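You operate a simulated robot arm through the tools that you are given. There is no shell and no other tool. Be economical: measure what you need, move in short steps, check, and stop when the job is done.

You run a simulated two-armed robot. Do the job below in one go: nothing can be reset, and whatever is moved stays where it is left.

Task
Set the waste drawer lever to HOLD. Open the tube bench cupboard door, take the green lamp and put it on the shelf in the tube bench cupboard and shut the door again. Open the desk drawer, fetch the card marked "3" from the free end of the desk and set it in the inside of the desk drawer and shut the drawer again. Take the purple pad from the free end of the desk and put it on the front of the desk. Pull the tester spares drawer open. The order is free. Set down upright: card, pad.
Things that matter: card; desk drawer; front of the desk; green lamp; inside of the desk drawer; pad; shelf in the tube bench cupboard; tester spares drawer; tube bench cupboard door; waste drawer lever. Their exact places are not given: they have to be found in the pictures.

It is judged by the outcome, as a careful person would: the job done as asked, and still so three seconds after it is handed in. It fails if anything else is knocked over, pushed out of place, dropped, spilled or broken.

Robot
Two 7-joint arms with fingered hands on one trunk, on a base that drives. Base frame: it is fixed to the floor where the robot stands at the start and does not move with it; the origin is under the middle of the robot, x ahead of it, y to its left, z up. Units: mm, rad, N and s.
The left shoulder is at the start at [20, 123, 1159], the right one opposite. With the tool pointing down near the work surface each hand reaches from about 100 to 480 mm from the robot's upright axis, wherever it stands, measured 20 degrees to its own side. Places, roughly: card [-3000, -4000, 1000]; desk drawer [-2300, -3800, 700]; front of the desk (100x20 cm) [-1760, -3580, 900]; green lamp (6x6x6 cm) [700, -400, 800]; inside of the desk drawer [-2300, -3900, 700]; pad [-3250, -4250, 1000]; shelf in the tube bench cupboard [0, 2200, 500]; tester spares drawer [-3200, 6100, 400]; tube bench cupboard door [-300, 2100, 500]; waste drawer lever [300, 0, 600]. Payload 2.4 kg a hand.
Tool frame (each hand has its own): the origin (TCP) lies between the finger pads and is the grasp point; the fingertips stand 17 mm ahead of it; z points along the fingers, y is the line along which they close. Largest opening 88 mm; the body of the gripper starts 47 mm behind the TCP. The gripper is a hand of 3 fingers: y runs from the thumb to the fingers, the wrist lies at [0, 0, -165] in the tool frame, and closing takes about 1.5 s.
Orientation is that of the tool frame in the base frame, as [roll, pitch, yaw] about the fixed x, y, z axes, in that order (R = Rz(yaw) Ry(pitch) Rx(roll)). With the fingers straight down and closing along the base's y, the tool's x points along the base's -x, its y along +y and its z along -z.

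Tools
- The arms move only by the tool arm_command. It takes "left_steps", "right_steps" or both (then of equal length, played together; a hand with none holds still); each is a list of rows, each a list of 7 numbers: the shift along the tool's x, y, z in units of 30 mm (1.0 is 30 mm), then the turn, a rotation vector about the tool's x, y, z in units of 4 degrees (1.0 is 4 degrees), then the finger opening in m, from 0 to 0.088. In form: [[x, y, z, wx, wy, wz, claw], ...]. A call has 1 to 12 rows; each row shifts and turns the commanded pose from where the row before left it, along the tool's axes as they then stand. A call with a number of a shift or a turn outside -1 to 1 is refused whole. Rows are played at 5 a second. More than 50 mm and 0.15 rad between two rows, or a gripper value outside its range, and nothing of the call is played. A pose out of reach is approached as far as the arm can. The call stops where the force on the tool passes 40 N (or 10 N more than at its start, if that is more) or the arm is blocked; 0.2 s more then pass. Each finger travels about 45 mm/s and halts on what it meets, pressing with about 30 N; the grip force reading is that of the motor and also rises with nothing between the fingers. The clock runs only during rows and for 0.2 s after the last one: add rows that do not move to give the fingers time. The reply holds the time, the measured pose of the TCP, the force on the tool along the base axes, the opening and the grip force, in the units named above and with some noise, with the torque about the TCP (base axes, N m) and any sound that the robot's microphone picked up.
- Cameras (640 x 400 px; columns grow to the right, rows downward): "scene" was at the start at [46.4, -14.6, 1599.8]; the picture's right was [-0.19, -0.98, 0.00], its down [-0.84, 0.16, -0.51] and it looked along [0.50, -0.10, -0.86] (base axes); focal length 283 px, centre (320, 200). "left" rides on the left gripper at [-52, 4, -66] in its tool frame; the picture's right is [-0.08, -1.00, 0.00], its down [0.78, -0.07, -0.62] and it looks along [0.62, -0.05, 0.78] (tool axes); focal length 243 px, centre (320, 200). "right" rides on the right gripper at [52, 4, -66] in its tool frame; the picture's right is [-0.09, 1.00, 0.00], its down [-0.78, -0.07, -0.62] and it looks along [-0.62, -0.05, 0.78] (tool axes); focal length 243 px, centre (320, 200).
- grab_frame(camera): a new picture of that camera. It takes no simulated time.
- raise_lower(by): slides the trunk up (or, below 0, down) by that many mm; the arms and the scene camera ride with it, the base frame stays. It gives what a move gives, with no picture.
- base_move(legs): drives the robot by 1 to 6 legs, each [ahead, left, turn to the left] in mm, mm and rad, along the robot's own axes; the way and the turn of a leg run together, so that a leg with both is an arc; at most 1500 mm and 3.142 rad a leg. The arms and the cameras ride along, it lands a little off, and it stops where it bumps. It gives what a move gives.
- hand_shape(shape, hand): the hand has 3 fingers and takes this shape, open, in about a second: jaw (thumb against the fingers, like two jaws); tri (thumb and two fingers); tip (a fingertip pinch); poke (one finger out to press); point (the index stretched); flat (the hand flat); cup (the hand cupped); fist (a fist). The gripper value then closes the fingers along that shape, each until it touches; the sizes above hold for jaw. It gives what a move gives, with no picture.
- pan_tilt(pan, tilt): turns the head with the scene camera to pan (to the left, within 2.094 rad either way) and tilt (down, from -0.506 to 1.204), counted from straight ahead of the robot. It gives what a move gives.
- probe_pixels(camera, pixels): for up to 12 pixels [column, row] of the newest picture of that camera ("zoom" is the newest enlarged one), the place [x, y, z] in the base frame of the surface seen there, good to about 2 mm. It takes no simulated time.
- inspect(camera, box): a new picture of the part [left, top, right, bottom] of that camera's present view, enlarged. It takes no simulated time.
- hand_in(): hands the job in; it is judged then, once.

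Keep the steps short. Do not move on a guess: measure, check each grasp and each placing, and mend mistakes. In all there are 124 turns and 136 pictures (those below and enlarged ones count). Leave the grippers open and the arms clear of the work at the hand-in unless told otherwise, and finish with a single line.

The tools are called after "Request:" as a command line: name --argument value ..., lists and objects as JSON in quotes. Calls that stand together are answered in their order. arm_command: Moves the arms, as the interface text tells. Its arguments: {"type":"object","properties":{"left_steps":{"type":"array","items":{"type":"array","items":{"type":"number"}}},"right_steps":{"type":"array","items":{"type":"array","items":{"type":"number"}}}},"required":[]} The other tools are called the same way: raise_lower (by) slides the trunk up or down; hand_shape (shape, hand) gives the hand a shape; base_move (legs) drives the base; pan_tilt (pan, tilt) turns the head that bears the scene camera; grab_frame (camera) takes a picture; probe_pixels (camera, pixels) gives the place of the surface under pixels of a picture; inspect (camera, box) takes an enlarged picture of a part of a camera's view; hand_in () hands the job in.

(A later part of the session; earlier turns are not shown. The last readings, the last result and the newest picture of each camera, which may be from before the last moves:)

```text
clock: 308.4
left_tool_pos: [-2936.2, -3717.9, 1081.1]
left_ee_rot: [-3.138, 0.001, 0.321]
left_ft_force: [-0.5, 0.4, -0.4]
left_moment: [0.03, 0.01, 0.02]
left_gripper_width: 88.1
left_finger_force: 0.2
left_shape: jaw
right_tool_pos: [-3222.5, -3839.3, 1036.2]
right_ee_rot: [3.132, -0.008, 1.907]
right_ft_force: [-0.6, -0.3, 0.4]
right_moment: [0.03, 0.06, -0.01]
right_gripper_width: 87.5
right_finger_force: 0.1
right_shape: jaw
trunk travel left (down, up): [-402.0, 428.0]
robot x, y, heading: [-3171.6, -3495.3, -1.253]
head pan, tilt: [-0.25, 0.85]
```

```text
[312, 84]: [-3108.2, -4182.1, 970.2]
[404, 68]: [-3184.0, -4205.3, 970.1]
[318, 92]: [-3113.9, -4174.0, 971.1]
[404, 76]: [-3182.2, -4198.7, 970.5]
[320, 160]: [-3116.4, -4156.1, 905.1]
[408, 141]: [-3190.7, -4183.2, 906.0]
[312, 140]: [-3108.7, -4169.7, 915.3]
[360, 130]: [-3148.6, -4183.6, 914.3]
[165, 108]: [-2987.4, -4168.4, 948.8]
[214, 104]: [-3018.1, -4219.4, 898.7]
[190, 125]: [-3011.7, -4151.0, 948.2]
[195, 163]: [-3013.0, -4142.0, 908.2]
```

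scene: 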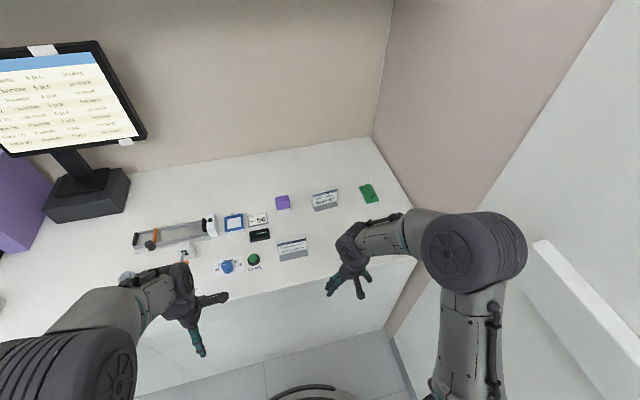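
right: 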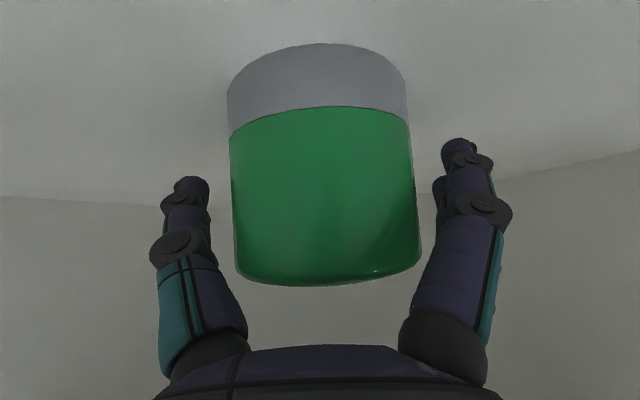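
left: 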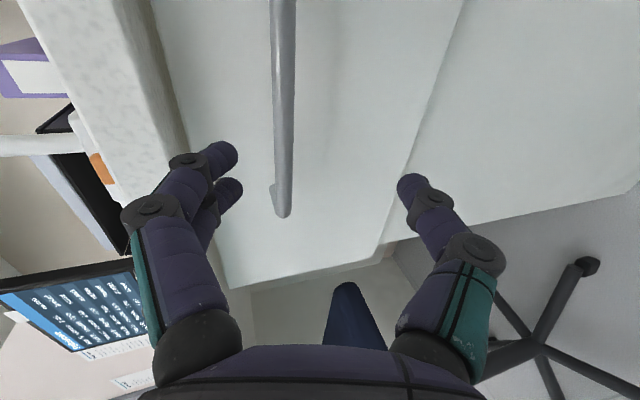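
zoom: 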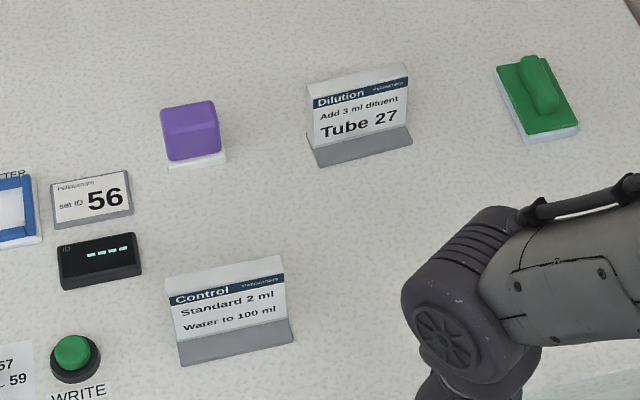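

The card stands nearly vertical at u≈2053, v≈-238, z 908–970, and is about 10 mm thick. I'll roll the right hand 90° so it closes front-to-back.

Request:
arm_command --right_steps '[[0, 0, 0, 0, 0, 1, 0.088], [0, 0, 0, 0, 0, 1, 0.088], [0, 0, 0, 0, 0, 1, 0.088], [0, 0, 0, 0, 0, 1, 0.088], [0, 0, 0, 0, 0, 1, 0.088], [0, 0, 0, 0, 0, 1, 0.088], [0, 0, 0, 0, 0, 1, 0.088], [0, 0, 0, 0, 0, 1, 0.088], [0, 0, 0, 0, 0, 1, 0.088], [0, 0, 0, 0, 0, 1, 0.088], [0, 0, 0, 0, 0, 1, 0.088], [0, 0, 0, 0, 0, 1, 0.088]]'

Request:
arm_command --right_steps '[[0, 0, 0, 0, 0, 1, 0.088], [0, 0, 0, 0, 0, 1, 0.088], [0, 0, 0, 0, 0, 1, 0.088], [0, 0, 0, 0, 0, 1, 0.088], [0, 0, 0, 0, 0, 1, 0.088], [0, 0, 0, 0, 0, 1, 0.088], [0, 0, 0, 0, 0, 1, 0.088], [0, 0, 0, 0, 0, 1, 0.088], [0, 0, 0, 0, 0, 1, 0.088], [0, 0, 0, 0, 0, 1, 0.088], [0, 0, 0, 0, 0, 0.5, 0.088]]'

Request:
grab_frame --camera "scene"

```text
clock: 310.9
left_tool_pos: [-2935.5, -3719.3, 1079.7]
left_ee_rot: [-3.138, 0.0, 0.321]
left_ft_force: [0.0, -0.7, 0.2]
left_moment: [0.02, -0.01, -0.03]
left_gripper_width: 87.6
left_finger_force: 0.2
left_shape: jaw
right_tool_pos: [-3222.6, -3839.6, 1037.1]
right_ee_rot: [-3.141, -0.012, 1.067]
right_ft_force: [0.3, -0.2, -0.1]
right_moment: [-0.02, -0.02, 0.01]
right_gripper_width: 87.9
right_finger_force: 0.0
right_shape: jaw
trunk travel left (down, up): [-402.0, 428.0]
robot x, y, heading: [-3176.4, -3493.8, -1.247]
head pan, tilt: [-0.25, 0.85]
```

```text
clock: 313.4
left_tool_pos: [-2936.0, -3719.3, 1080.5]
left_ee_rot: [-3.137, 0.0, 0.322]
left_ft_force: [-0.4, -0.3, 0.3]
left_moment: [0.03, 0.0, -0.02]
left_gripper_width: 87.7
left_finger_force: 0.1
left_shape: jaw
right_tool_pos: [-3221.7, -3839.4, 1036.8]
right_ee_rot: [-3.134, -0.01, 0.335]
right_ft_force: [-0.2, -1.1, -0.7]
right_moment: [-0.01, 0.0, 0.0]
right_gripper_width: 87.8
right_finger_force: 0.1
right_shape: jaw
trunk travel left (down, up): [-402.0, 428.0]
robot x, y, heading: [-3173.8, -3494.9, -1.253]
head pan, tilt: [-0.25, 0.85]
```

```text
37 pictures are left
```

scene: 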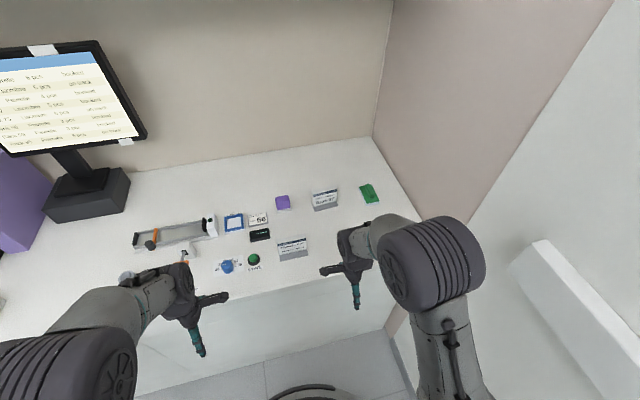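

The roll succeeded and the elbow moved inboard. I'll drive forward 205 mm (base front stays about 30 mm off the cabinet) and re-check.

Request:
base_move --legs '[[205, 0, 0]]'

Request:
grab_frame --camera "scene"

```text
clock: 315.0
left_tool_pos: [-2869.5, -3915.8, 1079.8]
left_ee_rot: [-3.137, 0.0, 0.322]
left_ft_force: [0.5, -0.3, 0.0]
left_moment: [0.05, 0.03, 0.01]
left_gripper_width: 88.0
left_finger_force: 0.1
left_shape: jaw
right_tool_pos: [-3156.5, -4035.8, 1036.7]
right_ee_rot: [-3.134, -0.01, 0.339]
right_ft_force: [-0.1, -0.8, 0.7]
right_moment: [0.0, 0.0, 0.0]
right_gripper_width: 87.8
right_finger_force: 0.1
right_shape: jaw
trunk travel left (down, up): [-402.0, 428.0]
robot x, y, heading: [-3108.2, -3693.1, -1.257]
head pan, tilt: [-0.25, 0.85]
```

```text
36 pictures are left
```

scene: 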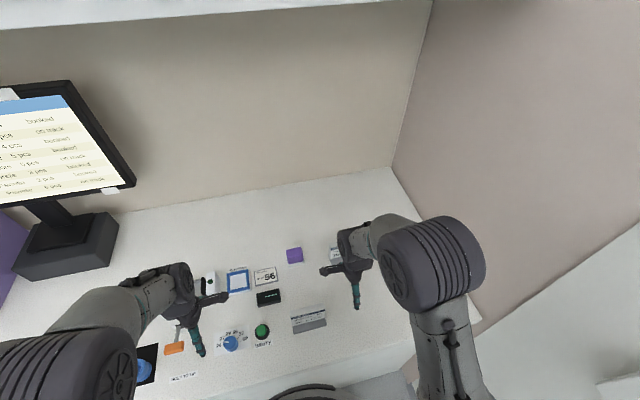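

I'll move the open hand over the card at z≈1037: 42 mm right and 148 mm forward.

Request:
arm_command --right_steps '[[-0.232, 0.825, 0, 0, 0, 0, 0.088], [-0.232, 0.825, 0, 0, 0, 0, 0.088], [-0.232, 0.825, 0, 0, 0, 0, 0.088], [-0.232, 0.825, 0, 0, 0, 0, 0.088], [-0.232, 0.825, 0, 0, 0, 0, 0.088], [-0.232, 0.825, 0, 0, 0, 0, 0.088], [0, 0, 0, 0, 0, 0, 0.088]]'

Request:
grab_frame --camera "right"

Request:
grab_frame --camera "scene"

```text
clock: 316.6
left_tool_pos: [-2869.9, -3913.6, 1080.0]
left_ee_rot: [-3.138, 0.001, 0.322]
left_ft_force: [-0.1, -0.1, 0.5]
left_moment: [0.03, -0.04, -0.02]
left_gripper_width: 87.9
left_finger_force: 0.1
left_shape: jaw
right_tool_pos: [-3148.1, -4188.7, 1035.4]
right_ee_rot: [-3.133, -0.01, 0.339]
right_ft_force: [0.3, 0.0, 0.0]
right_moment: [-0.02, 0.01, 0.03]
right_gripper_width: 88.0
right_finger_force: 0.1
right_shape: jaw
trunk travel left (down, up): [-402.0, 428.0]
robot x, y, heading: [-3109.6, -3693.1, -1.254]
head pan, tilt: [-0.25, 0.85]
```

```text
35 pictures are left
```

right: 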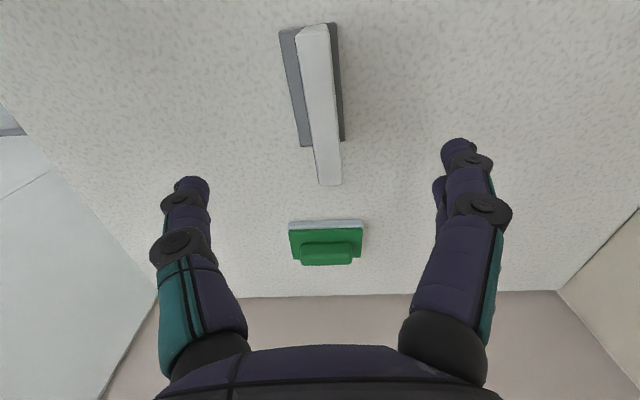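

```text
34 pictures are left
```

scene: 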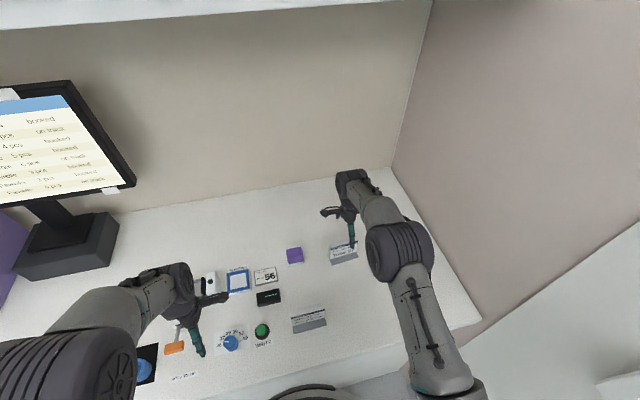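

The hand is centred over the card and aligned with it. I'll lower the trunk 92 mm so the fingers straddle it.

Request:
raise_lower --by -92

Request:
grab_frame --camera "right"

```text
clock: 317.8
left_tool_pos: [-2869.9, -3914.3, 988.9]
left_ee_rot: [-3.139, 0.0, 0.323]
left_ft_force: [0.0, 0.4, -0.4]
left_moment: [0.0, 0.01, 0.02]
left_gripper_width: 87.9
left_finger_force: 0.0
left_shape: jaw
right_tool_pos: [-3146.3, -4189.3, 945.0]
right_ee_rot: [-3.135, -0.009, 0.34]
right_ft_force: [-0.3, 0.4, -0.1]
right_moment: [0.03, 0.01, -0.02]
right_gripper_width: 87.9
right_finger_force: 0.1
right_shape: jaw
trunk travel left (down, up): [-310.0, 520.0]
robot x, y, heading: [-3111.0, -3692.9, -1.247]
head pan, tilt: [-0.25, 0.85]
```

```text
33 pictures are left
```

right: 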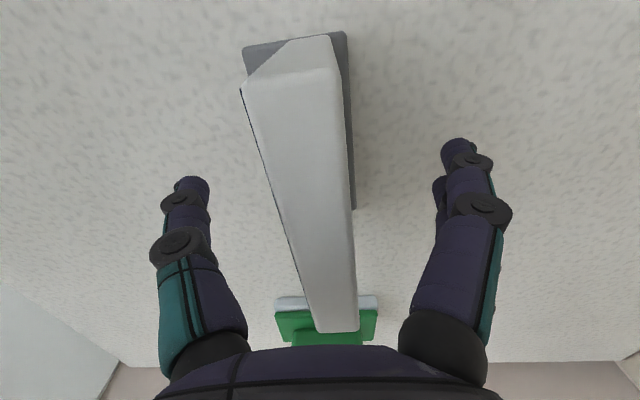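

The card lies between the fingers. I'll close and check the grip.

Request:
arm_command --right_steps '[[0, 0, 0, 0, 0, 0, 0.06], [0, 0, 0, 0, 0, 0, 0.035], [0, 0, 0, 0, 0, 0, 0.015], [0, 0, 0, 0, 0, 0, 0.0], [0, 0, 0, 0, 0, 0, 0.0], [0, 0, 0, 0, 0, 0, 0.0], [0, 0, 0, 0, 0, 0, 0.0], [0, 0, 0, 0, 0, 0, 0.0], [0, 0, 0, 0, 0, 0, 0.0], [0, 0, 0, 0, 0, 0, 0.0]]'

Request:
grab_frame --camera "right"

```text
clock: 320.0
left_tool_pos: [-2870.7, -3913.5, 988.0]
left_ee_rot: [-3.139, 0.001, 0.323]
left_ft_force: [0.3, 0.7, 0.1]
left_moment: [-0.03, -0.01, -0.02]
left_gripper_width: 88.1
left_finger_force: 0.0
left_shape: jaw
right_tool_pos: [-3146.5, -4190.0, 944.0]
right_ee_rot: [-3.132, -0.011, 0.338]
right_ft_force: [-0.2, 0.2, 0.9]
right_moment: [0.0, 0.02, 0.03]
right_gripper_width: 10.4
right_finger_force: 29.4
right_shape: jaw
trunk travel left (down, up): [-310.0, 520.0]
robot x, y, heading: [-3106.0, -3691.4, -1.247]
head pan, tilt: [-0.25, 0.85]
```

```text
32 pictures are left
```

right: 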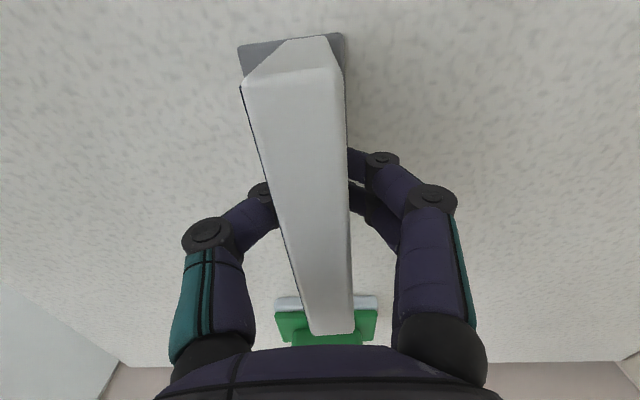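

The card is gripped (10.4 mm, 29 N). I'll lift with the trunk 120 mm, retract the arm and drive back and left toward the drawer.

Request:
raise_lower --by 120

Request:
arm_command --right_steps '[[0.232, -0.825, 0, 0, 0, 0, 0.0], [0.232, -0.825, 0, 0, 0, 0, 0.0], [0.232, -0.825, 0, 0, 0, 0, 0.0], [0.232, -0.825, 0, 0, 0, 0, 0.0], [0.232, -0.825, 0, 0, 0, 0, 0.0], [0.232, -0.825, 0, 0, 0, 0, 0.0]]'

Request:
base_move --legs '[[-260, 0, 0], [0, 780, 0]]'

Request:
pan_tilt --pan -0.1 --tilt 1.0

Request:
grab_frame --camera "scene"

```text
clock: 321.5
left_tool_pos: [-2870.3, -3914.3, 1108.2]
left_ee_rot: [-3.137, 0.001, 0.324]
left_ft_force: [0.1, 0.2, 0.3]
left_moment: [-0.02, 0.01, 0.0]
left_gripper_width: 87.7
left_finger_force: 0.0
left_shape: jaw
right_tool_pos: [-3148.4, -4189.2, 1064.2]
right_ee_rot: [-3.133, -0.011, 0.338]
right_ft_force: [-0.6, -0.3, -0.7]
right_moment: [-0.03, -0.02, -0.02]
right_gripper_width: 10.3
right_finger_force: 29.8
right_shape: jaw
trunk travel left (down, up): [-430.0, 400.0]
robot x, y, heading: [-3107.6, -3693.0, -1.251]
head pan, tilt: [-0.25, 0.85]
```

```text
clock: 322.9
left_tool_pos: [-2870.1, -3913.6, 1108.0]
left_ee_rot: [-3.137, 0.0, 0.322]
left_ft_force: [0.0, 0.2, 0.3]
left_moment: [0.0, 0.02, 0.0]
left_gripper_width: 87.8
left_finger_force: 0.1
left_shape: jaw
right_tool_pos: [-3157.4, -4033.7, 1066.9]
right_ee_rot: [-3.133, -0.011, 0.337]
right_ft_force: [0.4, -0.9, -0.7]
right_moment: [-0.03, -0.03, -0.01]
right_gripper_width: 10.1
right_finger_force: 30.2
right_shape: jaw
trunk travel left (down, up): [-430.0, 400.0]
robot x, y, heading: [-3106.2, -3692.0, -1.246]
head pan, tilt: [-0.25, 0.85]
```

```text
clock: 328.6
left_tool_pos: [-2211.0, -3421.0, 1108.1]
left_ee_rot: [-3.138, 0.0, 0.315]
left_ft_force: [1.4, -0.6, -0.4]
left_moment: [0.03, 0.0, -0.02]
left_gripper_width: 87.9
left_finger_force: 0.0
left_shape: jaw
right_tool_pos: [-2497.5, -3542.7, 1065.2]
right_ee_rot: [-3.134, -0.011, 0.332]
right_ft_force: [0.7, 0.5, -0.4]
right_moment: [0.0, -0.01, 0.04]
right_gripper_width: 10.0
right_finger_force: 30.1
right_shape: jaw
trunk travel left (down, up): [-430.0, 400.0]
robot x, y, heading: [-2450.3, -3199.1, -1.252]
head pan, tilt: [-0.25, 0.85]
```

```text
clock: 329.3
left_tool_pos: [-2210.4, -3422.4, 1108.8]
left_ee_rot: [-3.14, -0.001, 0.316]
left_ft_force: [0.1, -0.2, -0.6]
left_moment: [0.0, 0.04, -0.03]
left_gripper_width: 87.9
left_finger_force: 0.0
left_shape: jaw
right_tool_pos: [-2498.7, -3542.4, 1066.1]
right_ee_rot: [-3.134, -0.012, 0.332]
right_ft_force: [1.0, -0.4, -0.7]
right_moment: [-0.02, 0.0, -0.03]
right_gripper_width: 10.2
right_finger_force: 30.4
right_shape: jaw
trunk travel left (down, up): [-430.0, 400.0]
robot x, y, heading: [-2450.4, -3195.1, -1.256]
head pan, tilt: [-0.099, 1.0]
```

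```text
31 pictures are left
```

scene: 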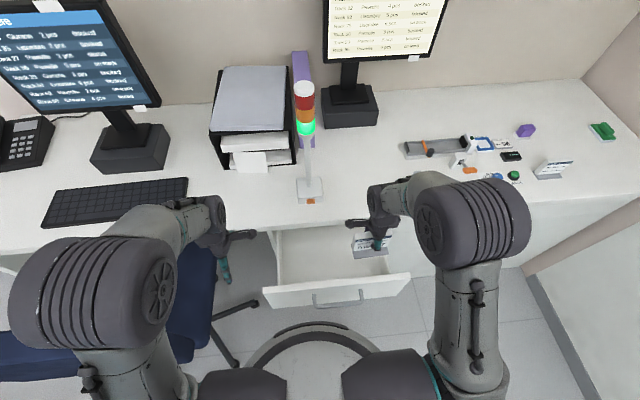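

The card hangs over the open drawer area. I'll drive 70 mm forward to centre it over the opening, lower the trunk 120 mm, and take a look.

Request:
base_move --legs '[[70, 0, 0]]'

Request:
raise_lower --by -120

Request:
grab_frame --camera "scene"

Request:
grab_frame --camera "right"

```text
clock: 330.3
left_tool_pos: [-2188.6, -3490.9, 1106.6]
left_ee_rot: [-3.135, 0.0, 0.316]
left_ft_force: [0.4, -0.5, 0.7]
left_moment: [-0.01, -0.04, 0.0]
left_gripper_width: 87.8
left_finger_force: 0.1
left_shape: jaw
right_tool_pos: [-2475.6, -3611.4, 1066.2]
right_ee_rot: [-3.131, -0.01, 0.333]
right_ft_force: [-0.3, -1.2, -0.4]
right_moment: [0.02, 0.0, 0.01]
right_gripper_width: 10.3
right_finger_force: 29.7
right_shape: jaw
trunk travel left (down, up): [-430.0, 400.0]
robot x, y, heading: [-2427.7, -3264.4, -1.255]
head pan, tilt: [-0.099, 1.0]
```

```text
clock: 331.8
left_tool_pos: [-2189.1, -3490.3, 988.1]
left_ee_rot: [-3.138, 0.0, 0.317]
left_ft_force: [-1.0, -0.1, -0.2]
left_moment: [0.0, 0.0, 0.01]
left_gripper_width: 88.0
left_finger_force: 0.1
left_shape: jaw
right_tool_pos: [-2476.9, -3609.5, 946.0]
right_ee_rot: [-3.133, -0.01, 0.33]
right_ft_force: [-0.3, -0.1, 0.0]
right_moment: [0.01, 0.01, 0.01]
right_gripper_width: 10.3
right_finger_force: 29.4
right_shape: jaw
trunk travel left (down, up): [-310.0, 520.0]
robot x, y, heading: [-2429.7, -3266.0, -1.254]
head pan, tilt: [-0.099, 1.0]
```

```text
30 pictures are left
```

scene: 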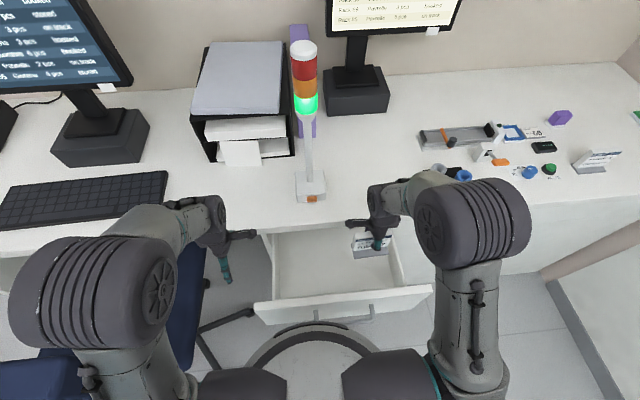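

```text
29 pictures are left
```

right: 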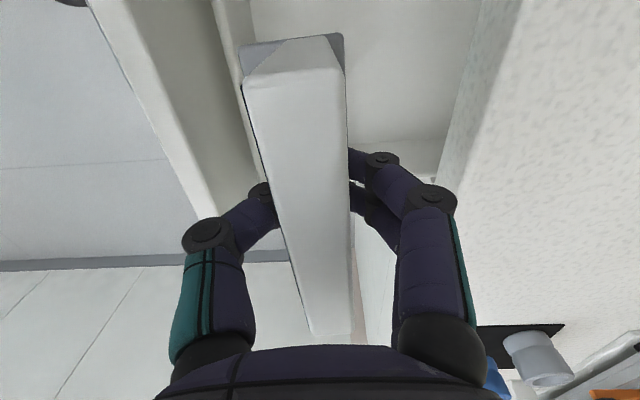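

The card is over the drawer opening, clear of the front panel and the desk edge. I'll lower the arm 165 mm.

Request:
arm_command --right_steps '[[0, 0, 0.9, 0, 0, 0, 0], [0, 0, 0.9, 0, 0, 0, 0], [0, 0, 0.9, 0, 0, 0, 0], [0, 0, 0.9, 0, 0, 0, 0], [0, 0, 0.9, 0, 0, 0, 0], [0, 0, 0.9, 0, 0, 0, 0], [0, 0, 0, 0, 0, 0, 0]]'

Request:
grab_frame --camera "right"

```text
clock: 333.4
left_tool_pos: [-2189.7, -3490.0, 988.5]
left_ee_rot: [-3.138, -0.001, 0.314]
left_ft_force: [-0.1, 1.6, -0.2]
left_moment: [0.0, 0.0, 0.0]
left_gripper_width: 88.1
left_finger_force: 0.1
left_shape: jaw
right_tool_pos: [-2475.7, -3607.1, 783.1]
right_ee_rot: [-3.133, -0.01, 0.331]
right_ft_force: [0.4, 0.1, -0.2]
right_moment: [-0.01, -0.02, 0.0]
right_gripper_width: 10.2
right_finger_force: 30.0
right_shape: jaw
trunk travel left (down, up): [-310.0, 520.0]
robot x, y, heading: [-2426.4, -3263.1, -1.257]
head pan, tilt: [-0.099, 1.0]
```

```text
28 pictures are left
```

right: 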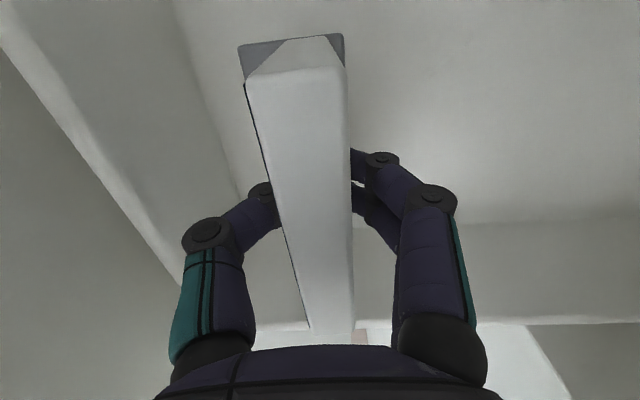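

Inside the drawer with space around it. I'll lower on in small rows until contact.

Request:
arm_command --right_steps '[[0, 0, 0.5, 0, 0, 0, 0], [0, 0, 0.4, 0, 0, 0, 0], [0, 0, 0.2, 0, 0, 0, 0], [0, 0, 0.06, 0, 0, 0, 0], [0, 0, 0.06, 0, 0, 0, 0], [0, 0, 0, 0, 0, 0, 0]]'

Request:
arm_command --right_steps '[[0, 0, 0.04, 0, 0, 0, 0], [0, 0, 0.04, 0, 0, 0, 0]]'

```text
clock: 334.8
left_tool_pos: [-2189.4, -3488.7, 987.1]
left_ee_rot: [-3.138, -0.002, 0.317]
left_ft_force: [0.9, 0.6, 0.7]
left_moment: [0.02, 0.0, 0.01]
left_gripper_width: 88.3
left_finger_force: 0.1
left_shape: jaw
right_tool_pos: [-2475.3, -3606.8, 747.5]
right_ee_rot: [-3.135, -0.01, 0.331]
right_ft_force: [-0.3, -0.4, -1.1]
right_moment: [-0.01, 0.02, 0.01]
right_gripper_width: 10.3
right_finger_force: 29.5
right_shape: jaw
trunk travel left (down, up): [-310.0, 520.0]
robot x, y, heading: [-2429.3, -3268.1, -1.253]
head pan, tilt: [-0.099, 1.0]
```

```text
clock: 335.4
left_tool_pos: [-2189.9, -3489.3, 988.1]
left_ee_rot: [-3.14, 0.001, 0.317]
left_ft_force: [-0.2, 0.3, 1.1]
left_moment: [0.0, 0.0, -0.02]
left_gripper_width: 88.0
left_finger_force: 0.1
left_shape: jaw
right_tool_pos: [-2474.7, -3607.5, 745.1]
right_ee_rot: [-3.132, -0.011, 0.332]
right_ft_force: [-1.3, 0.6, -1.1]
right_moment: [-0.04, -0.02, 0.03]
right_gripper_width: 10.1
right_finger_force: 30.1
right_shape: jaw
trunk travel left (down, up): [-310.0, 520.0]
robot x, y, heading: [-2425.0, -3265.4, -1.256]
head pan, tilt: [-0.099, 1.0]
```

No contact yet. Continuing in 1.2 mm rows.

Request:
arm_command --right_steps '[[0, 0, 0.04, 0, 0, 0, 0], [0, 0, 0.04, 0, 0, 0, 0], [0, 0, 0, 0, 0, 0, 0]]'

```text
clock: 336.2
left_tool_pos: [-2188.5, -3489.2, 987.9]
left_ee_rot: [-3.139, -0.001, 0.316]
left_ft_force: [-0.2, -0.5, -0.3]
left_moment: [0.01, 0.01, -0.02]
left_gripper_width: 88.1
left_finger_force: 0.0
left_shape: jaw
right_tool_pos: [-2475.6, -3607.3, 742.9]
right_ee_rot: [-3.134, -0.01, 0.331]
right_ft_force: [0.4, -0.7, 5.8]
right_moment: [-0.05, -0.03, 0.02]
right_gripper_width: 10.6
right_finger_force: 30.2
right_shape: jaw
trunk travel left (down, up): [-310.0, 520.0]
robot x, y, heading: [-2425.7, -3269.0, -1.255]
head pan, tilt: [-0.099, 1.0]
```

Contact (6 N): the card stands on the drawer floor. I'll open to 55 mm and rise straight up.

Request:
arm_command --right_steps '[[0, 0, 0, 0, 0, 0, 0.03], [0, 0, 0, 0, 0, 0, 0.055], [0, 0, 0, 0, 0, 0, 0.055], [0, 0, 0, 0, 0, 0, 0.055], [0, 0, -0.5, 0, 0, 0, 0.055], [0, 0, -0.9, 0, 0, 0, 0.055], [0, 0, -0.9, 0, 0, 0, 0.055], [0, 0, -0.9, 0, 0, 0, 0.055], [0, 0, -0.9, 0, 0, 0, 0.055], [0, 0, -0.9, 0, 0, 0, 0.055], [0, 0, -0.9, 0, 0, 0, 0.055], [0, 0, -0.9, 0, 0, 0, 0.055]]'

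Request:
raise_lower --by 100

Request:
grab_frame --camera "right"

```text
clock: 338.8
left_tool_pos: [-2189.2, -3489.3, 987.7]
left_ee_rot: [-3.14, 0.001, 0.314]
left_ft_force: [0.2, 0.7, 0.1]
left_moment: [0.0, 0.0, 0.01]
left_gripper_width: 87.8
left_finger_force: 0.0
left_shape: jaw
right_tool_pos: [-2477.2, -3610.0, 945.9]
right_ee_rot: [-3.131, -0.01, 0.331]
right_ft_force: [0.5, -1.0, -0.2]
right_moment: [0.0, 0.0, 0.02]
right_gripper_width: 55.0
right_finger_force: 0.1
right_shape: jaw
trunk travel left (down, up): [-310.0, 520.0]
robot x, y, heading: [-2429.1, -3266.4, -1.258]
head pan, tilt: [-0.099, 1.0]
```

```text
clock: 340.2
left_tool_pos: [-2187.6, -3489.5, 1088.6]
left_ee_rot: [-3.139, 0.0, 0.315]
left_ft_force: [0.2, 0.0, -0.6]
left_moment: [0.0, 0.01, 0.01]
left_gripper_width: 87.7
left_finger_force: 0.1
left_shape: jaw
right_tool_pos: [-2477.5, -3609.2, 1046.2]
right_ee_rot: [-3.134, -0.011, 0.332]
right_ft_force: [-0.6, -0.2, -0.4]
right_moment: [0.03, 0.0, -0.01]
right_gripper_width: 54.5
right_finger_force: 0.1
right_shape: jaw
trunk travel left (down, up): [-410.0, 420.0]
robot x, y, heading: [-2426.4, -3263.5, -1.255]
head pan, tilt: [-0.099, 1.0]
```

```text
27 pictures are left
```

right: 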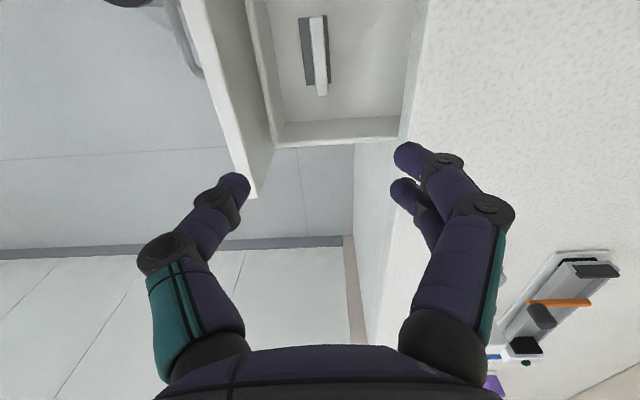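

The card stands upright inside the drawer. To shut it I'll back off, tilt the closed right hand forward and push the panel to the right of the bar.

Request:
base_move --legs '[[-295, 0, 0.008], [0, -60, 0]]'

Request:
raise_lower --by -120

Request:
arm_command --right_steps '[[0, 0.18, 0.378, -1, 0, 0, 0.03], [0, 0.153, 0.39, -1, 0, 0, 0.0], [0, 0.126, 0.4, -1, 0, 0, 0.0], [0, 0.097, 0.407, -1, 0, 0, 0.0], [0, 0.069, 0.413, -1, 0, 0, 0.0], [0, 0.04, 0.417, -1, 0, 0, 0.0], [0, 0.011, 0.419, -1, 0, 0, 0.0], [0, -0.019, 0.418, -1, 0, 0, 0.0], [0, -0.048, 0.416, -1, 0, 0, 0.0], [0, -0.077, 0.412, -1, 0, 0, 0.0], [0, -0.105, 0.405, -1, 0, 0, 0.0], [0, -0.133, 0.397, -1, 0, 0, 0.0]]'

Request:
grab_frame --camera "scene"

```text
clock: 342.8
left_tool_pos: [-2339.6, -3224.3, 1088.7]
left_ee_rot: [-3.139, -0.001, 0.328]
left_ft_force: [0.0, 0.4, 0.6]
left_moment: [-0.01, -0.03, 0.02]
left_gripper_width: 87.9
left_finger_force: 0.0
left_shape: jaw
right_tool_pos: [-2625.5, -3347.5, 1047.5]
right_ee_rot: [-3.133, -0.013, 0.344]
right_ft_force: [0.1, 0.1, -0.1]
right_moment: [-0.03, 0.0, 0.0]
right_gripper_width: 54.8
right_finger_force: 0.1
right_shape: jaw
trunk travel left (down, up): [-410.0, 420.0]
robot x, y, heading: [-2577.3, -3001.6, -1.241]
head pan, tilt: [-0.099, 1.0]
```

```text
clock: 344.3
left_tool_pos: [-2337.0, -3223.8, 967.6]
left_ee_rot: [-3.138, 0.001, 0.328]
left_ft_force: [0.1, -1.2, -1.2]
left_moment: [0.0, 0.01, -0.05]
left_gripper_width: 87.9
left_finger_force: 0.1
left_shape: jaw
right_tool_pos: [-2624.4, -3348.1, 926.2]
right_ee_rot: [-3.132, -0.01, 0.346]
right_ft_force: [-1.5, 0.3, 0.7]
right_moment: [-0.01, -0.01, 0.01]
right_gripper_width: 54.8
right_finger_force: 0.1
right_shape: jaw
trunk travel left (down, up): [-290.0, 540.0]
robot x, y, heading: [-2580.3, -3003.5, -1.243]
head pan, tilt: [-0.099, 1.0]
```

```text
clock: 346.9
left_tool_pos: [-2337.7, -3223.4, 968.3]
left_ee_rot: [-3.138, 0.0, 0.328]
left_ft_force: [-0.4, 0.0, 0.3]
left_moment: [-0.01, 0.0, 0.0]
left_gripper_width: 87.8
left_finger_force: 0.0
left_shape: jaw
right_tool_pos: [-2600.6, -3407.9, 789.5]
right_ee_rot: [2.311, -0.01, 0.344]
right_ft_force: [0.4, 0.0, -0.4]
right_moment: [-0.01, -0.04, 0.02]
right_gripper_width: 0.0
right_finger_force: 29.7
right_shape: jaw
trunk travel left (down, up): [-290.0, 540.0]
robot x, y, heading: [-2576.8, -3000.9, -1.245]
head pan, tilt: [-0.099, 1.0]
```

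```text
26 pictures are left
```

scene: 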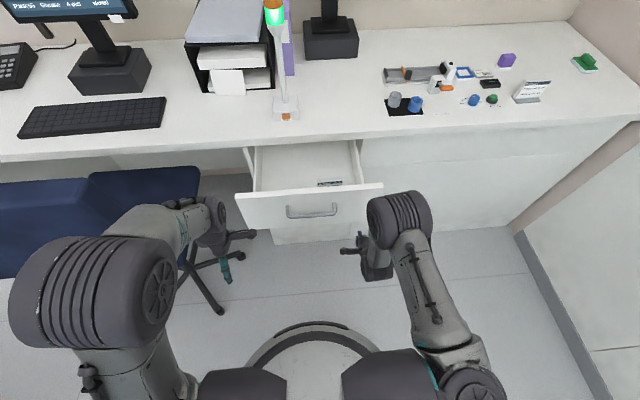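

The hand is in front of the panel's right part. I'll push forward 250 mm and check.

Request:
base_move --legs '[[250, 0, 0]]'

Request:
grab_frame --camera "scene"

```text
clock: 348.7
left_tool_pos: [-2257.1, -3461.4, 968.8]
left_ee_rot: [-3.137, 0.0, 0.329]
left_ft_force: [-0.1, 0.6, 0.4]
left_moment: [-0.02, 0.01, 0.0]
left_gripper_width: 88.0
left_finger_force: 0.1
left_shape: jaw
right_tool_pos: [-2521.2, -3644.4, 788.3]
right_ee_rot: [2.312, -0.01, 0.344]
right_ft_force: [0.8, -0.3, -0.1]
right_moment: [0.0, 0.0, -0.02]
right_gripper_width: 0.0
right_finger_force: 29.9
right_shape: jaw
trunk travel left (down, up): [-290.0, 540.0]
robot x, y, heading: [-2498.4, -3240.4, -1.243]
head pan, tilt: [-0.099, 1.0]
```

```text
25 pictures are left
```

scene: 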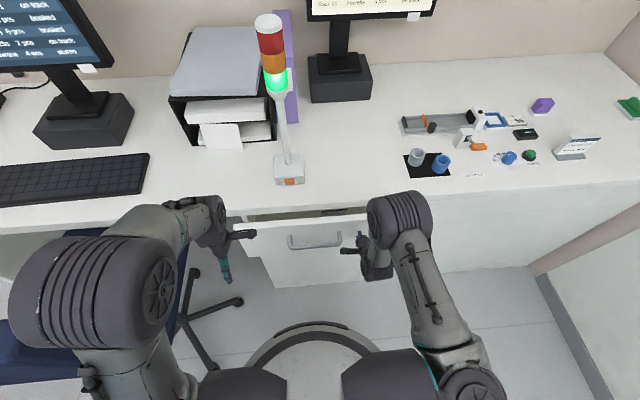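

Nearly shut. Pushing 55 mm more, then checking the panel.

Request:
base_move --legs '[[55, 0, 0]]'

Request:
inspect --camera "scene" --box '[230, 180, 430, 310]'

Request:
probe_pixels --camera "zoom" --pixels '[[150, 150], [200, 200], [280, 190], [330, 140], [90, 130]]'

```text
clock: 349.6
left_tool_pos: [-2240.5, -3512.9, 968.5]
left_ee_rot: [-3.135, -0.001, 0.328]
left_ft_force: [-0.1, -0.2, -0.3]
left_moment: [0.0, 0.0, 0.0]
left_gripper_width: 88.0
left_finger_force: 0.0
left_shape: jaw
right_tool_pos: [-2503.5, -3695.6, 787.9]
right_ee_rot: [2.312, -0.009, 0.343]
right_ft_force: [0.5, -0.5, 0.0]
right_moment: [-0.02, 0.03, 0.0]
right_gripper_width: 0.0
right_finger_force: 30.3
right_shape: jaw
trunk travel left (down, up): [-290.0, 540.0]
robot x, y, heading: [-2481.5, -3288.5, -1.244]
head pan, tilt: [-0.099, 1.0]
```

```text
3.08 times, centred on (330, 245) of scene
```

zoom: 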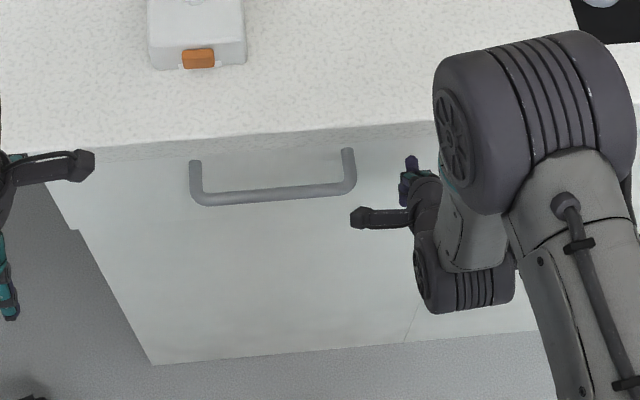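

```text
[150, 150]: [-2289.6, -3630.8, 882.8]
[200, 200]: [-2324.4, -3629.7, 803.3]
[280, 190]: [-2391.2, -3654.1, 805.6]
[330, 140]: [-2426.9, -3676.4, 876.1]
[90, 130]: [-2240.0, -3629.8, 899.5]
```

The bar is back at its original place (within 3 mm, on the closed side), so the drawer is shut. I'll back away, restore the hand to pointing down and move to the pad.

Request:
base_move --legs '[[-250, 0, 0]]'

Request:
arm_command --right_steps '[[0, 0.133, -0.397, 1, 0, 0, 0.0], [0, 0.105, -0.405, 1, 0, 0, 0.03], [0, 0.077, -0.412, 1, 0, 0, 0.06], [0, 0.048, -0.416, 1, 0, 0, 0.088], [0, 0.019, -0.418, 1, 0, 0, 0.088], [0, -0.011, -0.419, 1, 0, 0, 0.088], [0, -0.04, -0.417, 1, 0, 0, 0.088], [0, -0.069, -0.413, 1, 0, 0, 0.088], [0, -0.097, -0.407, 1, 0, 0, 0.088], [0, -0.126, -0.4, 1, 0, 0, 0.088], [0, -0.153, -0.39, 1, 0, 0, 0.088], [0, -0.18, -0.378, 1, 0, 0, 0.088]]'

Request:
raise_lower --by 120

Request:
base_move --legs '[[0, -600, 0], [225, 0, 0]]'

Request:
pan_tilt --pan -0.3 --tilt 0.85

Request:
inspect --camera "scene" --box '[220, 150, 420, 280]'

```text
clock: 351.4
left_tool_pos: [-2321.9, -3273.7, 969.2]
left_ee_rot: [-3.138, -0.001, 0.327]
left_ft_force: [0.5, 0.8, 0.2]
left_moment: [0.0, 0.02, -0.01]
left_gripper_width: 88.2
left_finger_force: 0.1
left_shape: jaw
right_tool_pos: [-2585.7, -3455.4, 789.1]
right_ee_rot: [2.312, -0.011, 0.342]
right_ft_force: [-0.1, 0.4, -0.5]
right_moment: [0.0, -0.02, 0.02]
right_gripper_width: 0.2
right_finger_force: 29.5
right_shape: jaw
trunk travel left (down, up): [-290.0, 540.0]
robot x, y, heading: [-2562.6, -3053.3, -1.247]
head pan, tilt: [-0.099, 1.0]
```

```text
clock: 354.1
left_tool_pos: [-2320.9, -3273.5, 969.1]
left_ee_rot: [-3.137, 0.001, 0.325]
left_ft_force: [0.5, -0.3, -0.1]
left_moment: [0.04, -0.04, -0.04]
left_gripper_width: 87.9
left_finger_force: 0.1
left_shape: jaw
right_tool_pos: [-2610.8, -3387.5, 922.5]
right_ee_rot: [-3.134, -0.01, 0.341]
right_ft_force: [0.0, 0.0, 0.6]
right_moment: [0.02, -0.03, 0.05]
right_gripper_width: 87.8
right_finger_force: 0.1
right_shape: jaw
trunk travel left (down, up): [-290.0, 540.0]
robot x, y, heading: [-2559.1, -3050.6, -1.25]
head pan, tilt: [-0.099, 1.0]
```

```text
clock: 355.6
left_tool_pos: [-2320.2, -3273.6, 1088.1]
left_ee_rot: [-3.138, 0.0, 0.325]
left_ft_force: [0.7, 0.1, 0.7]
left_moment: [0.01, 0.01, 0.02]
left_gripper_width: 87.8
left_finger_force: 0.0
left_shape: jaw
right_tool_pos: [-2611.0, -3388.3, 1041.0]
right_ee_rot: [-3.133, -0.009, 0.344]
right_ft_force: [0.1, 0.4, -0.1]
right_moment: [0.0, 0.01, -0.03]
right_gripper_width: 88.0
right_finger_force: 0.1
right_shape: jaw
trunk travel left (down, up): [-410.0, 420.0]
robot x, y, heading: [-2561.6, -3051.9, -1.245]
head pan, tilt: [-0.099, 1.0]
```

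```text
clock: 360.3
left_tool_pos: [-2816.2, -3682.6, 1088.6]
left_ee_rot: [-3.137, 0.0, 0.329]
left_ft_force: [0.9, -0.6, 0.1]
left_moment: [-0.01, -0.01, 0.01]
left_gripper_width: 87.7
left_finger_force: 0.0
left_shape: jaw
right_tool_pos: [-3106.3, -3796.6, 1041.6]
right_ee_rot: [-3.132, -0.009, 0.345]
right_ft_force: [0.0, 0.4, -0.8]
right_moment: [0.01, -0.01, -0.02]
right_gripper_width: 87.7
right_finger_force: 0.1
right_shape: jaw
trunk travel left (down, up): [-410.0, 420.0]
robot x, y, heading: [-3057.1, -3459.0, -1.241]
head pan, tilt: [-0.099, 1.0]
```

```text
clock: 361.0
left_tool_pos: [-2817.5, -3682.4, 1088.6]
left_ee_rot: [-3.138, 0.0, 0.328]
left_ft_force: [0.9, -0.7, -0.2]
left_moment: [0.01, 0.03, 0.02]
left_gripper_width: 87.9
left_finger_force: 0.0
left_shape: jaw
right_tool_pos: [-3106.2, -3795.5, 1041.5]
right_ee_rot: [-3.132, -0.01, 0.347]
right_ft_force: [-0.3, -1.0, -0.1]
right_moment: [0.03, -0.04, -0.01]
right_gripper_width: 87.8
right_finger_force: 0.0
right_shape: jaw
trunk travel left (down, up): [-410.0, 420.0]
robot x, y, heading: [-3054.4, -3461.2, -1.239]
head pan, tilt: [-0.3, 0.85]
```

```text
3.08 times, centred on (320, 215) of scene
```

zoom: 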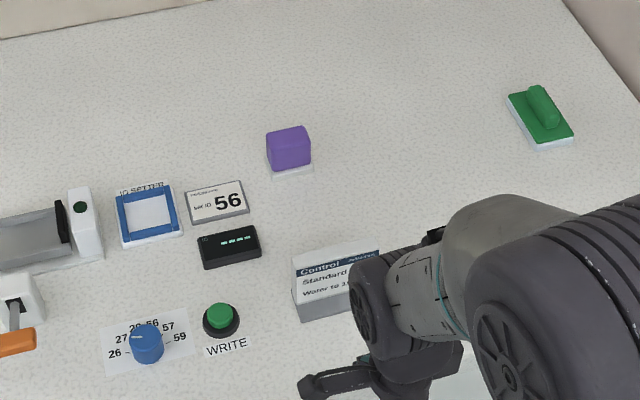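

I'll probe the purple pad's top, front and base.

Request:
probe_pixels --camera "zoom" --pixels '[[270, 136], [305, 130], [287, 136], [273, 149], [308, 143], [290, 160], [275, 171], [311, 165], [293, 170], [288, 130]]'

```text
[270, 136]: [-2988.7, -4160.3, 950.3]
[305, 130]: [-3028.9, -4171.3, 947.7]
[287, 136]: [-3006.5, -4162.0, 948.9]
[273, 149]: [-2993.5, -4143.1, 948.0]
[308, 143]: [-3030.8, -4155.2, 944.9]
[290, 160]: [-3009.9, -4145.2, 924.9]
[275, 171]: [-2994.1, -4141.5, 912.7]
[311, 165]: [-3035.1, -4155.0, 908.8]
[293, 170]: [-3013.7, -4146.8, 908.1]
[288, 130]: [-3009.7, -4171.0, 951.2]
```

The pad's centre is ≈[-3008,-4161], top z 949. I'll drive 208 mm forward, keeping the hands high.

Request:
arm_command --left_steps '[[0, -0.9, 0, 0, 0, 0, 0.088], [0, -0.9, 0, 0, 0, 0, 0.088]]'

Request:
base_move --legs '[[208, 0, -0.006]]'

```text
clock: 361.6
left_tool_pos: [-2834.4, -3629.7, 1088.9]
left_ee_rot: [-3.138, 0.0, 0.331]
left_ft_force: [-0.1, 0.9, 0.2]
left_moment: [-0.01, -0.03, 0.03]
left_gripper_width: 87.9
left_finger_force: 0.0
left_shape: jaw
right_tool_pos: [-3106.5, -3796.2, 1041.2]
right_ee_rot: [-3.133, -0.009, 0.345]
right_ft_force: [-0.4, 0.3, -0.1]
right_moment: [-0.01, -0.01, -0.02]
right_gripper_width: 87.9
right_finger_force: 0.0
right_shape: jaw
trunk travel left (down, up): [-410.0, 420.0]
robot x, y, heading: [-3053.6, -3459.6, -1.247]
head pan, tilt: [-0.3, 0.85]
```

```text
clock: 363.2
left_tool_pos: [-2768.3, -3830.1, 1086.4]
left_ee_rot: [-3.136, 0.0, 0.322]
left_ft_force: [-1.5, 0.2, 0.8]
left_moment: [-0.01, -0.05, 0.03]
left_gripper_width: 88.0
left_finger_force: 0.1
left_shape: jaw
right_tool_pos: [-3041.6, -3995.1, 1040.8]
right_ee_rot: [-3.132, -0.01, 0.338]
right_ft_force: [1.2, 0.0, 0.9]
right_moment: [0.01, 0.01, 0.03]
right_gripper_width: 87.7
right_finger_force: 0.0
right_shape: jaw
trunk travel left (down, up): [-410.0, 420.0]
robot x, y, heading: [-2990.2, -3659.5, -1.247]
head pan, tilt: [-0.3, 0.85]
```

I'll move the open hand over the pad: 168 mm forward and 23 mm right.

Request:
arm_command --right_steps '[[-0.111, 0.798, 0, 0, 0, 0, 0.088], [-0.111, 0.798, 0, 0, 0, 0, 0.088], [-0.111, 0.798, 0, 0, 0, 0, 0.088], [-0.111, 0.798, 0, 0, 0, 0, 0.088], [-0.111, 0.798, 0, 0, 0, 0, 0.088], [-0.111, 0.798, 0, 0, 0, 0, 0.088], [-0.111, 0.798, 0, 0, 0, 0, 0.088], [0, 0, 0, 0, 0, 0, 0.088]]'

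Request:
grab_frame --camera "right"

```text
clock: 365.0
left_tool_pos: [-2767.8, -3827.5, 1087.6]
left_ee_rot: [-3.137, -0.001, 0.325]
left_ft_force: [0.3, -0.4, 0.0]
left_moment: [-0.01, 0.01, -0.03]
left_gripper_width: 88.0
left_finger_force: 0.0
left_shape: jaw
right_tool_pos: [-3008.1, -4159.6, 1040.2]
right_ee_rot: [-3.132, -0.009, 0.337]
right_ft_force: [-0.3, -0.5, -0.4]
right_moment: [-0.03, -0.03, -0.01]
right_gripper_width: 87.9
right_finger_force: 0.1
right_shape: jaw
trunk travel left (down, up): [-410.0, 420.0]
robot x, y, heading: [-2987.8, -3657.6, -1.248]
head pan, tilt: [-0.3, 0.85]
```

```text
22 pictures are left
```

right: 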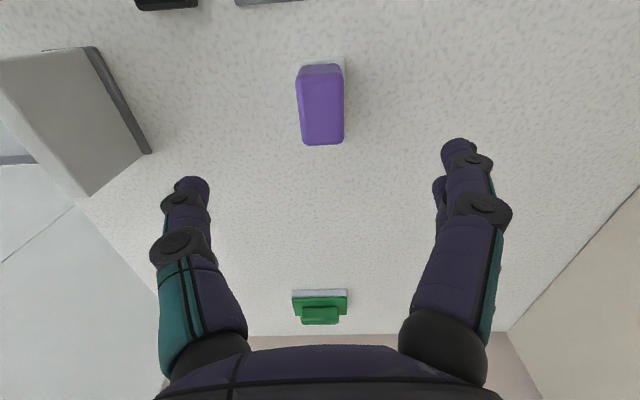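

Centred over the pad; the Control card is well clear. I'll lower the trunk 105 mm and close.

Request:
raise_lower --by -105

Request:
arm_command --right_steps '[[0, 0, 0, 0, 0, 0, 0.06], [0, 0, 0, 0, 0, 0, 0.04], [0, 0, 0, 0, 0, 0, 0.015], [0, 0, 0, 0, 0, 0, 0.01], [0, 0, 0, 0, 0, 0, 0.01], [0, 0, 0, 0, 0, 0, 0.01], [0, 0, 0, 0, 0, 0, 0.01], [0, 0, 0, 0, 0, 0, 0.01]]'

Request:
grab_frame --camera "right"

```text
clock: 366.4
left_tool_pos: [-2768.1, -3829.4, 981.2]
left_ee_rot: [-3.138, 0.001, 0.325]
left_ft_force: [2.8, 0.3, 0.4]
left_moment: [0.02, 0.01, 0.1]
left_gripper_width: 87.8
left_finger_force: 0.0
left_shape: jaw
right_tool_pos: [-3007.6, -4160.2, 934.3]
right_ee_rot: [-3.133, -0.011, 0.338]
right_ft_force: [0.4, -1.3, 0.3]
right_moment: [-0.02, -0.02, -0.01]
right_gripper_width: 88.1
right_finger_force: 0.1
right_shape: jaw
trunk travel left (down, up): [-305.0, 525.0]
robot x, y, heading: [-2992.9, -3662.0, -1.254]
head pan, tilt: [-0.3, 0.85]
```

```text
clock: 368.2
left_tool_pos: [-2767.9, -3829.4, 983.3]
left_ee_rot: [-3.139, 0.0, 0.322]
left_ft_force: [1.6, 0.9, 0.2]
left_moment: [0.02, -0.05, 0.11]
left_gripper_width: 87.7
left_finger_force: 0.1
left_shape: jaw
right_tool_pos: [-3008.0, -4160.0, 933.3]
right_ee_rot: [-3.133, -0.009, 0.338]
right_ft_force: [-0.4, -0.1, -0.1]
right_moment: [-0.03, -0.01, -0.03]
right_gripper_width: 23.8
right_finger_force: 29.3
right_shape: jaw
trunk travel left (down, up): [-305.0, 525.0]
robot x, y, heading: [-2987.0, -3662.2, -1.25]
head pan, tilt: [-0.3, 0.85]
```

```text
21 pictures are left
```

right: 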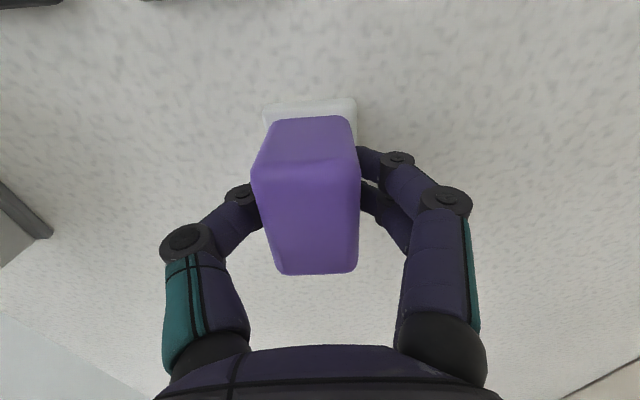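

The pad is gripped (23.8 mm). The left hand shows a slight force, so I'll check in the scene that it isn't touching anything.

Request:
grab_frame --camera "scene"

Request:
grab_frame --camera "left"

```text
20 pictures are left
```

scene: 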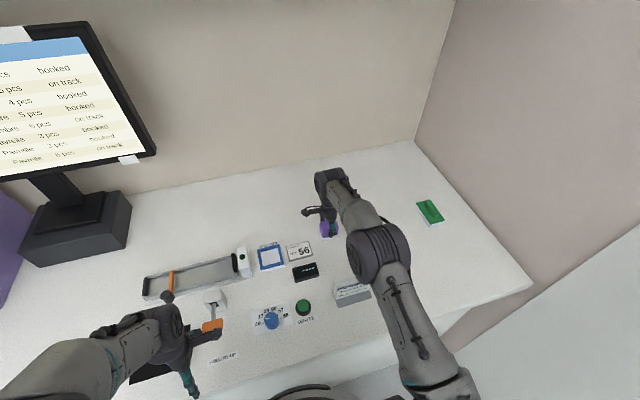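

```text
19 pictures are left
```

left: 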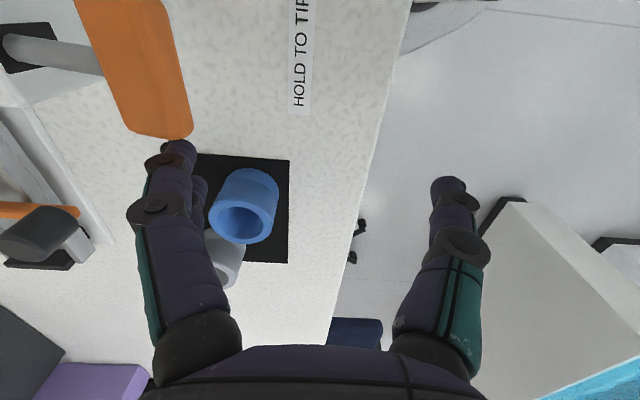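

The left finger lightly touches the orange lever tip. I'll raise the trunk straight up, which frees it, then check the lever and the cups.

Request:
raise_lower --by 115

Request:
inspect --camera "scene" --box '[120, 220, 340, 400]'

Request:
grab_frame --camera "left"

```text
clock: 369.7
left_tool_pos: [-2768.2, -3828.2, 1097.4]
left_ee_rot: [-3.138, 0.001, 0.325]
left_ft_force: [-0.5, -0.3, 0.1]
left_moment: [0.01, 0.01, 0.0]
left_gripper_width: 87.5
left_finger_force: 0.1
left_shape: jaw
right_tool_pos: [-3007.6, -4160.3, 1050.3]
right_ee_rot: [-3.132, -0.011, 0.338]
right_ft_force: [0.7, -0.3, 0.0]
right_moment: [-0.02, 0.0, 0.01]
right_gripper_width: 23.7
right_finger_force: 30.0
right_shape: jaw
trunk travel left (down, up): [-420.0, 410.0]
robot x, y, heading: [-2991.1, -3656.9, -1.25]
head pan, tilt: [-0.3, 0.85]
```

```text
2.22 times, centred on (230, 310) of scene
```

zoom: 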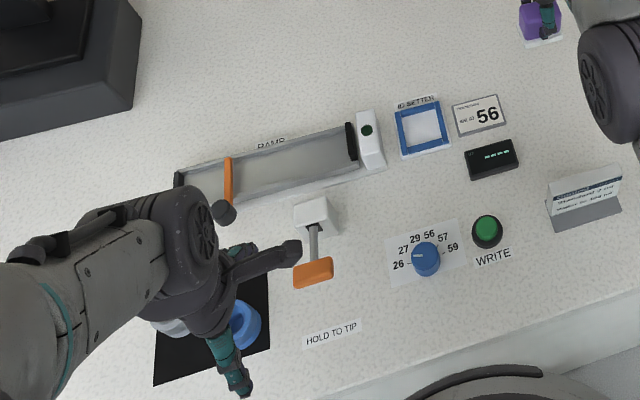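

```text
17 pictures are left
```

left: 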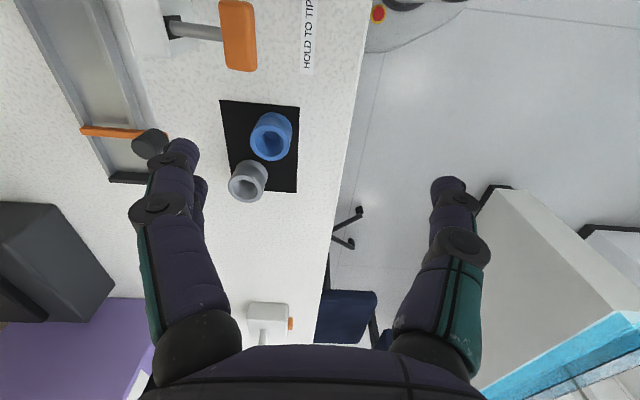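

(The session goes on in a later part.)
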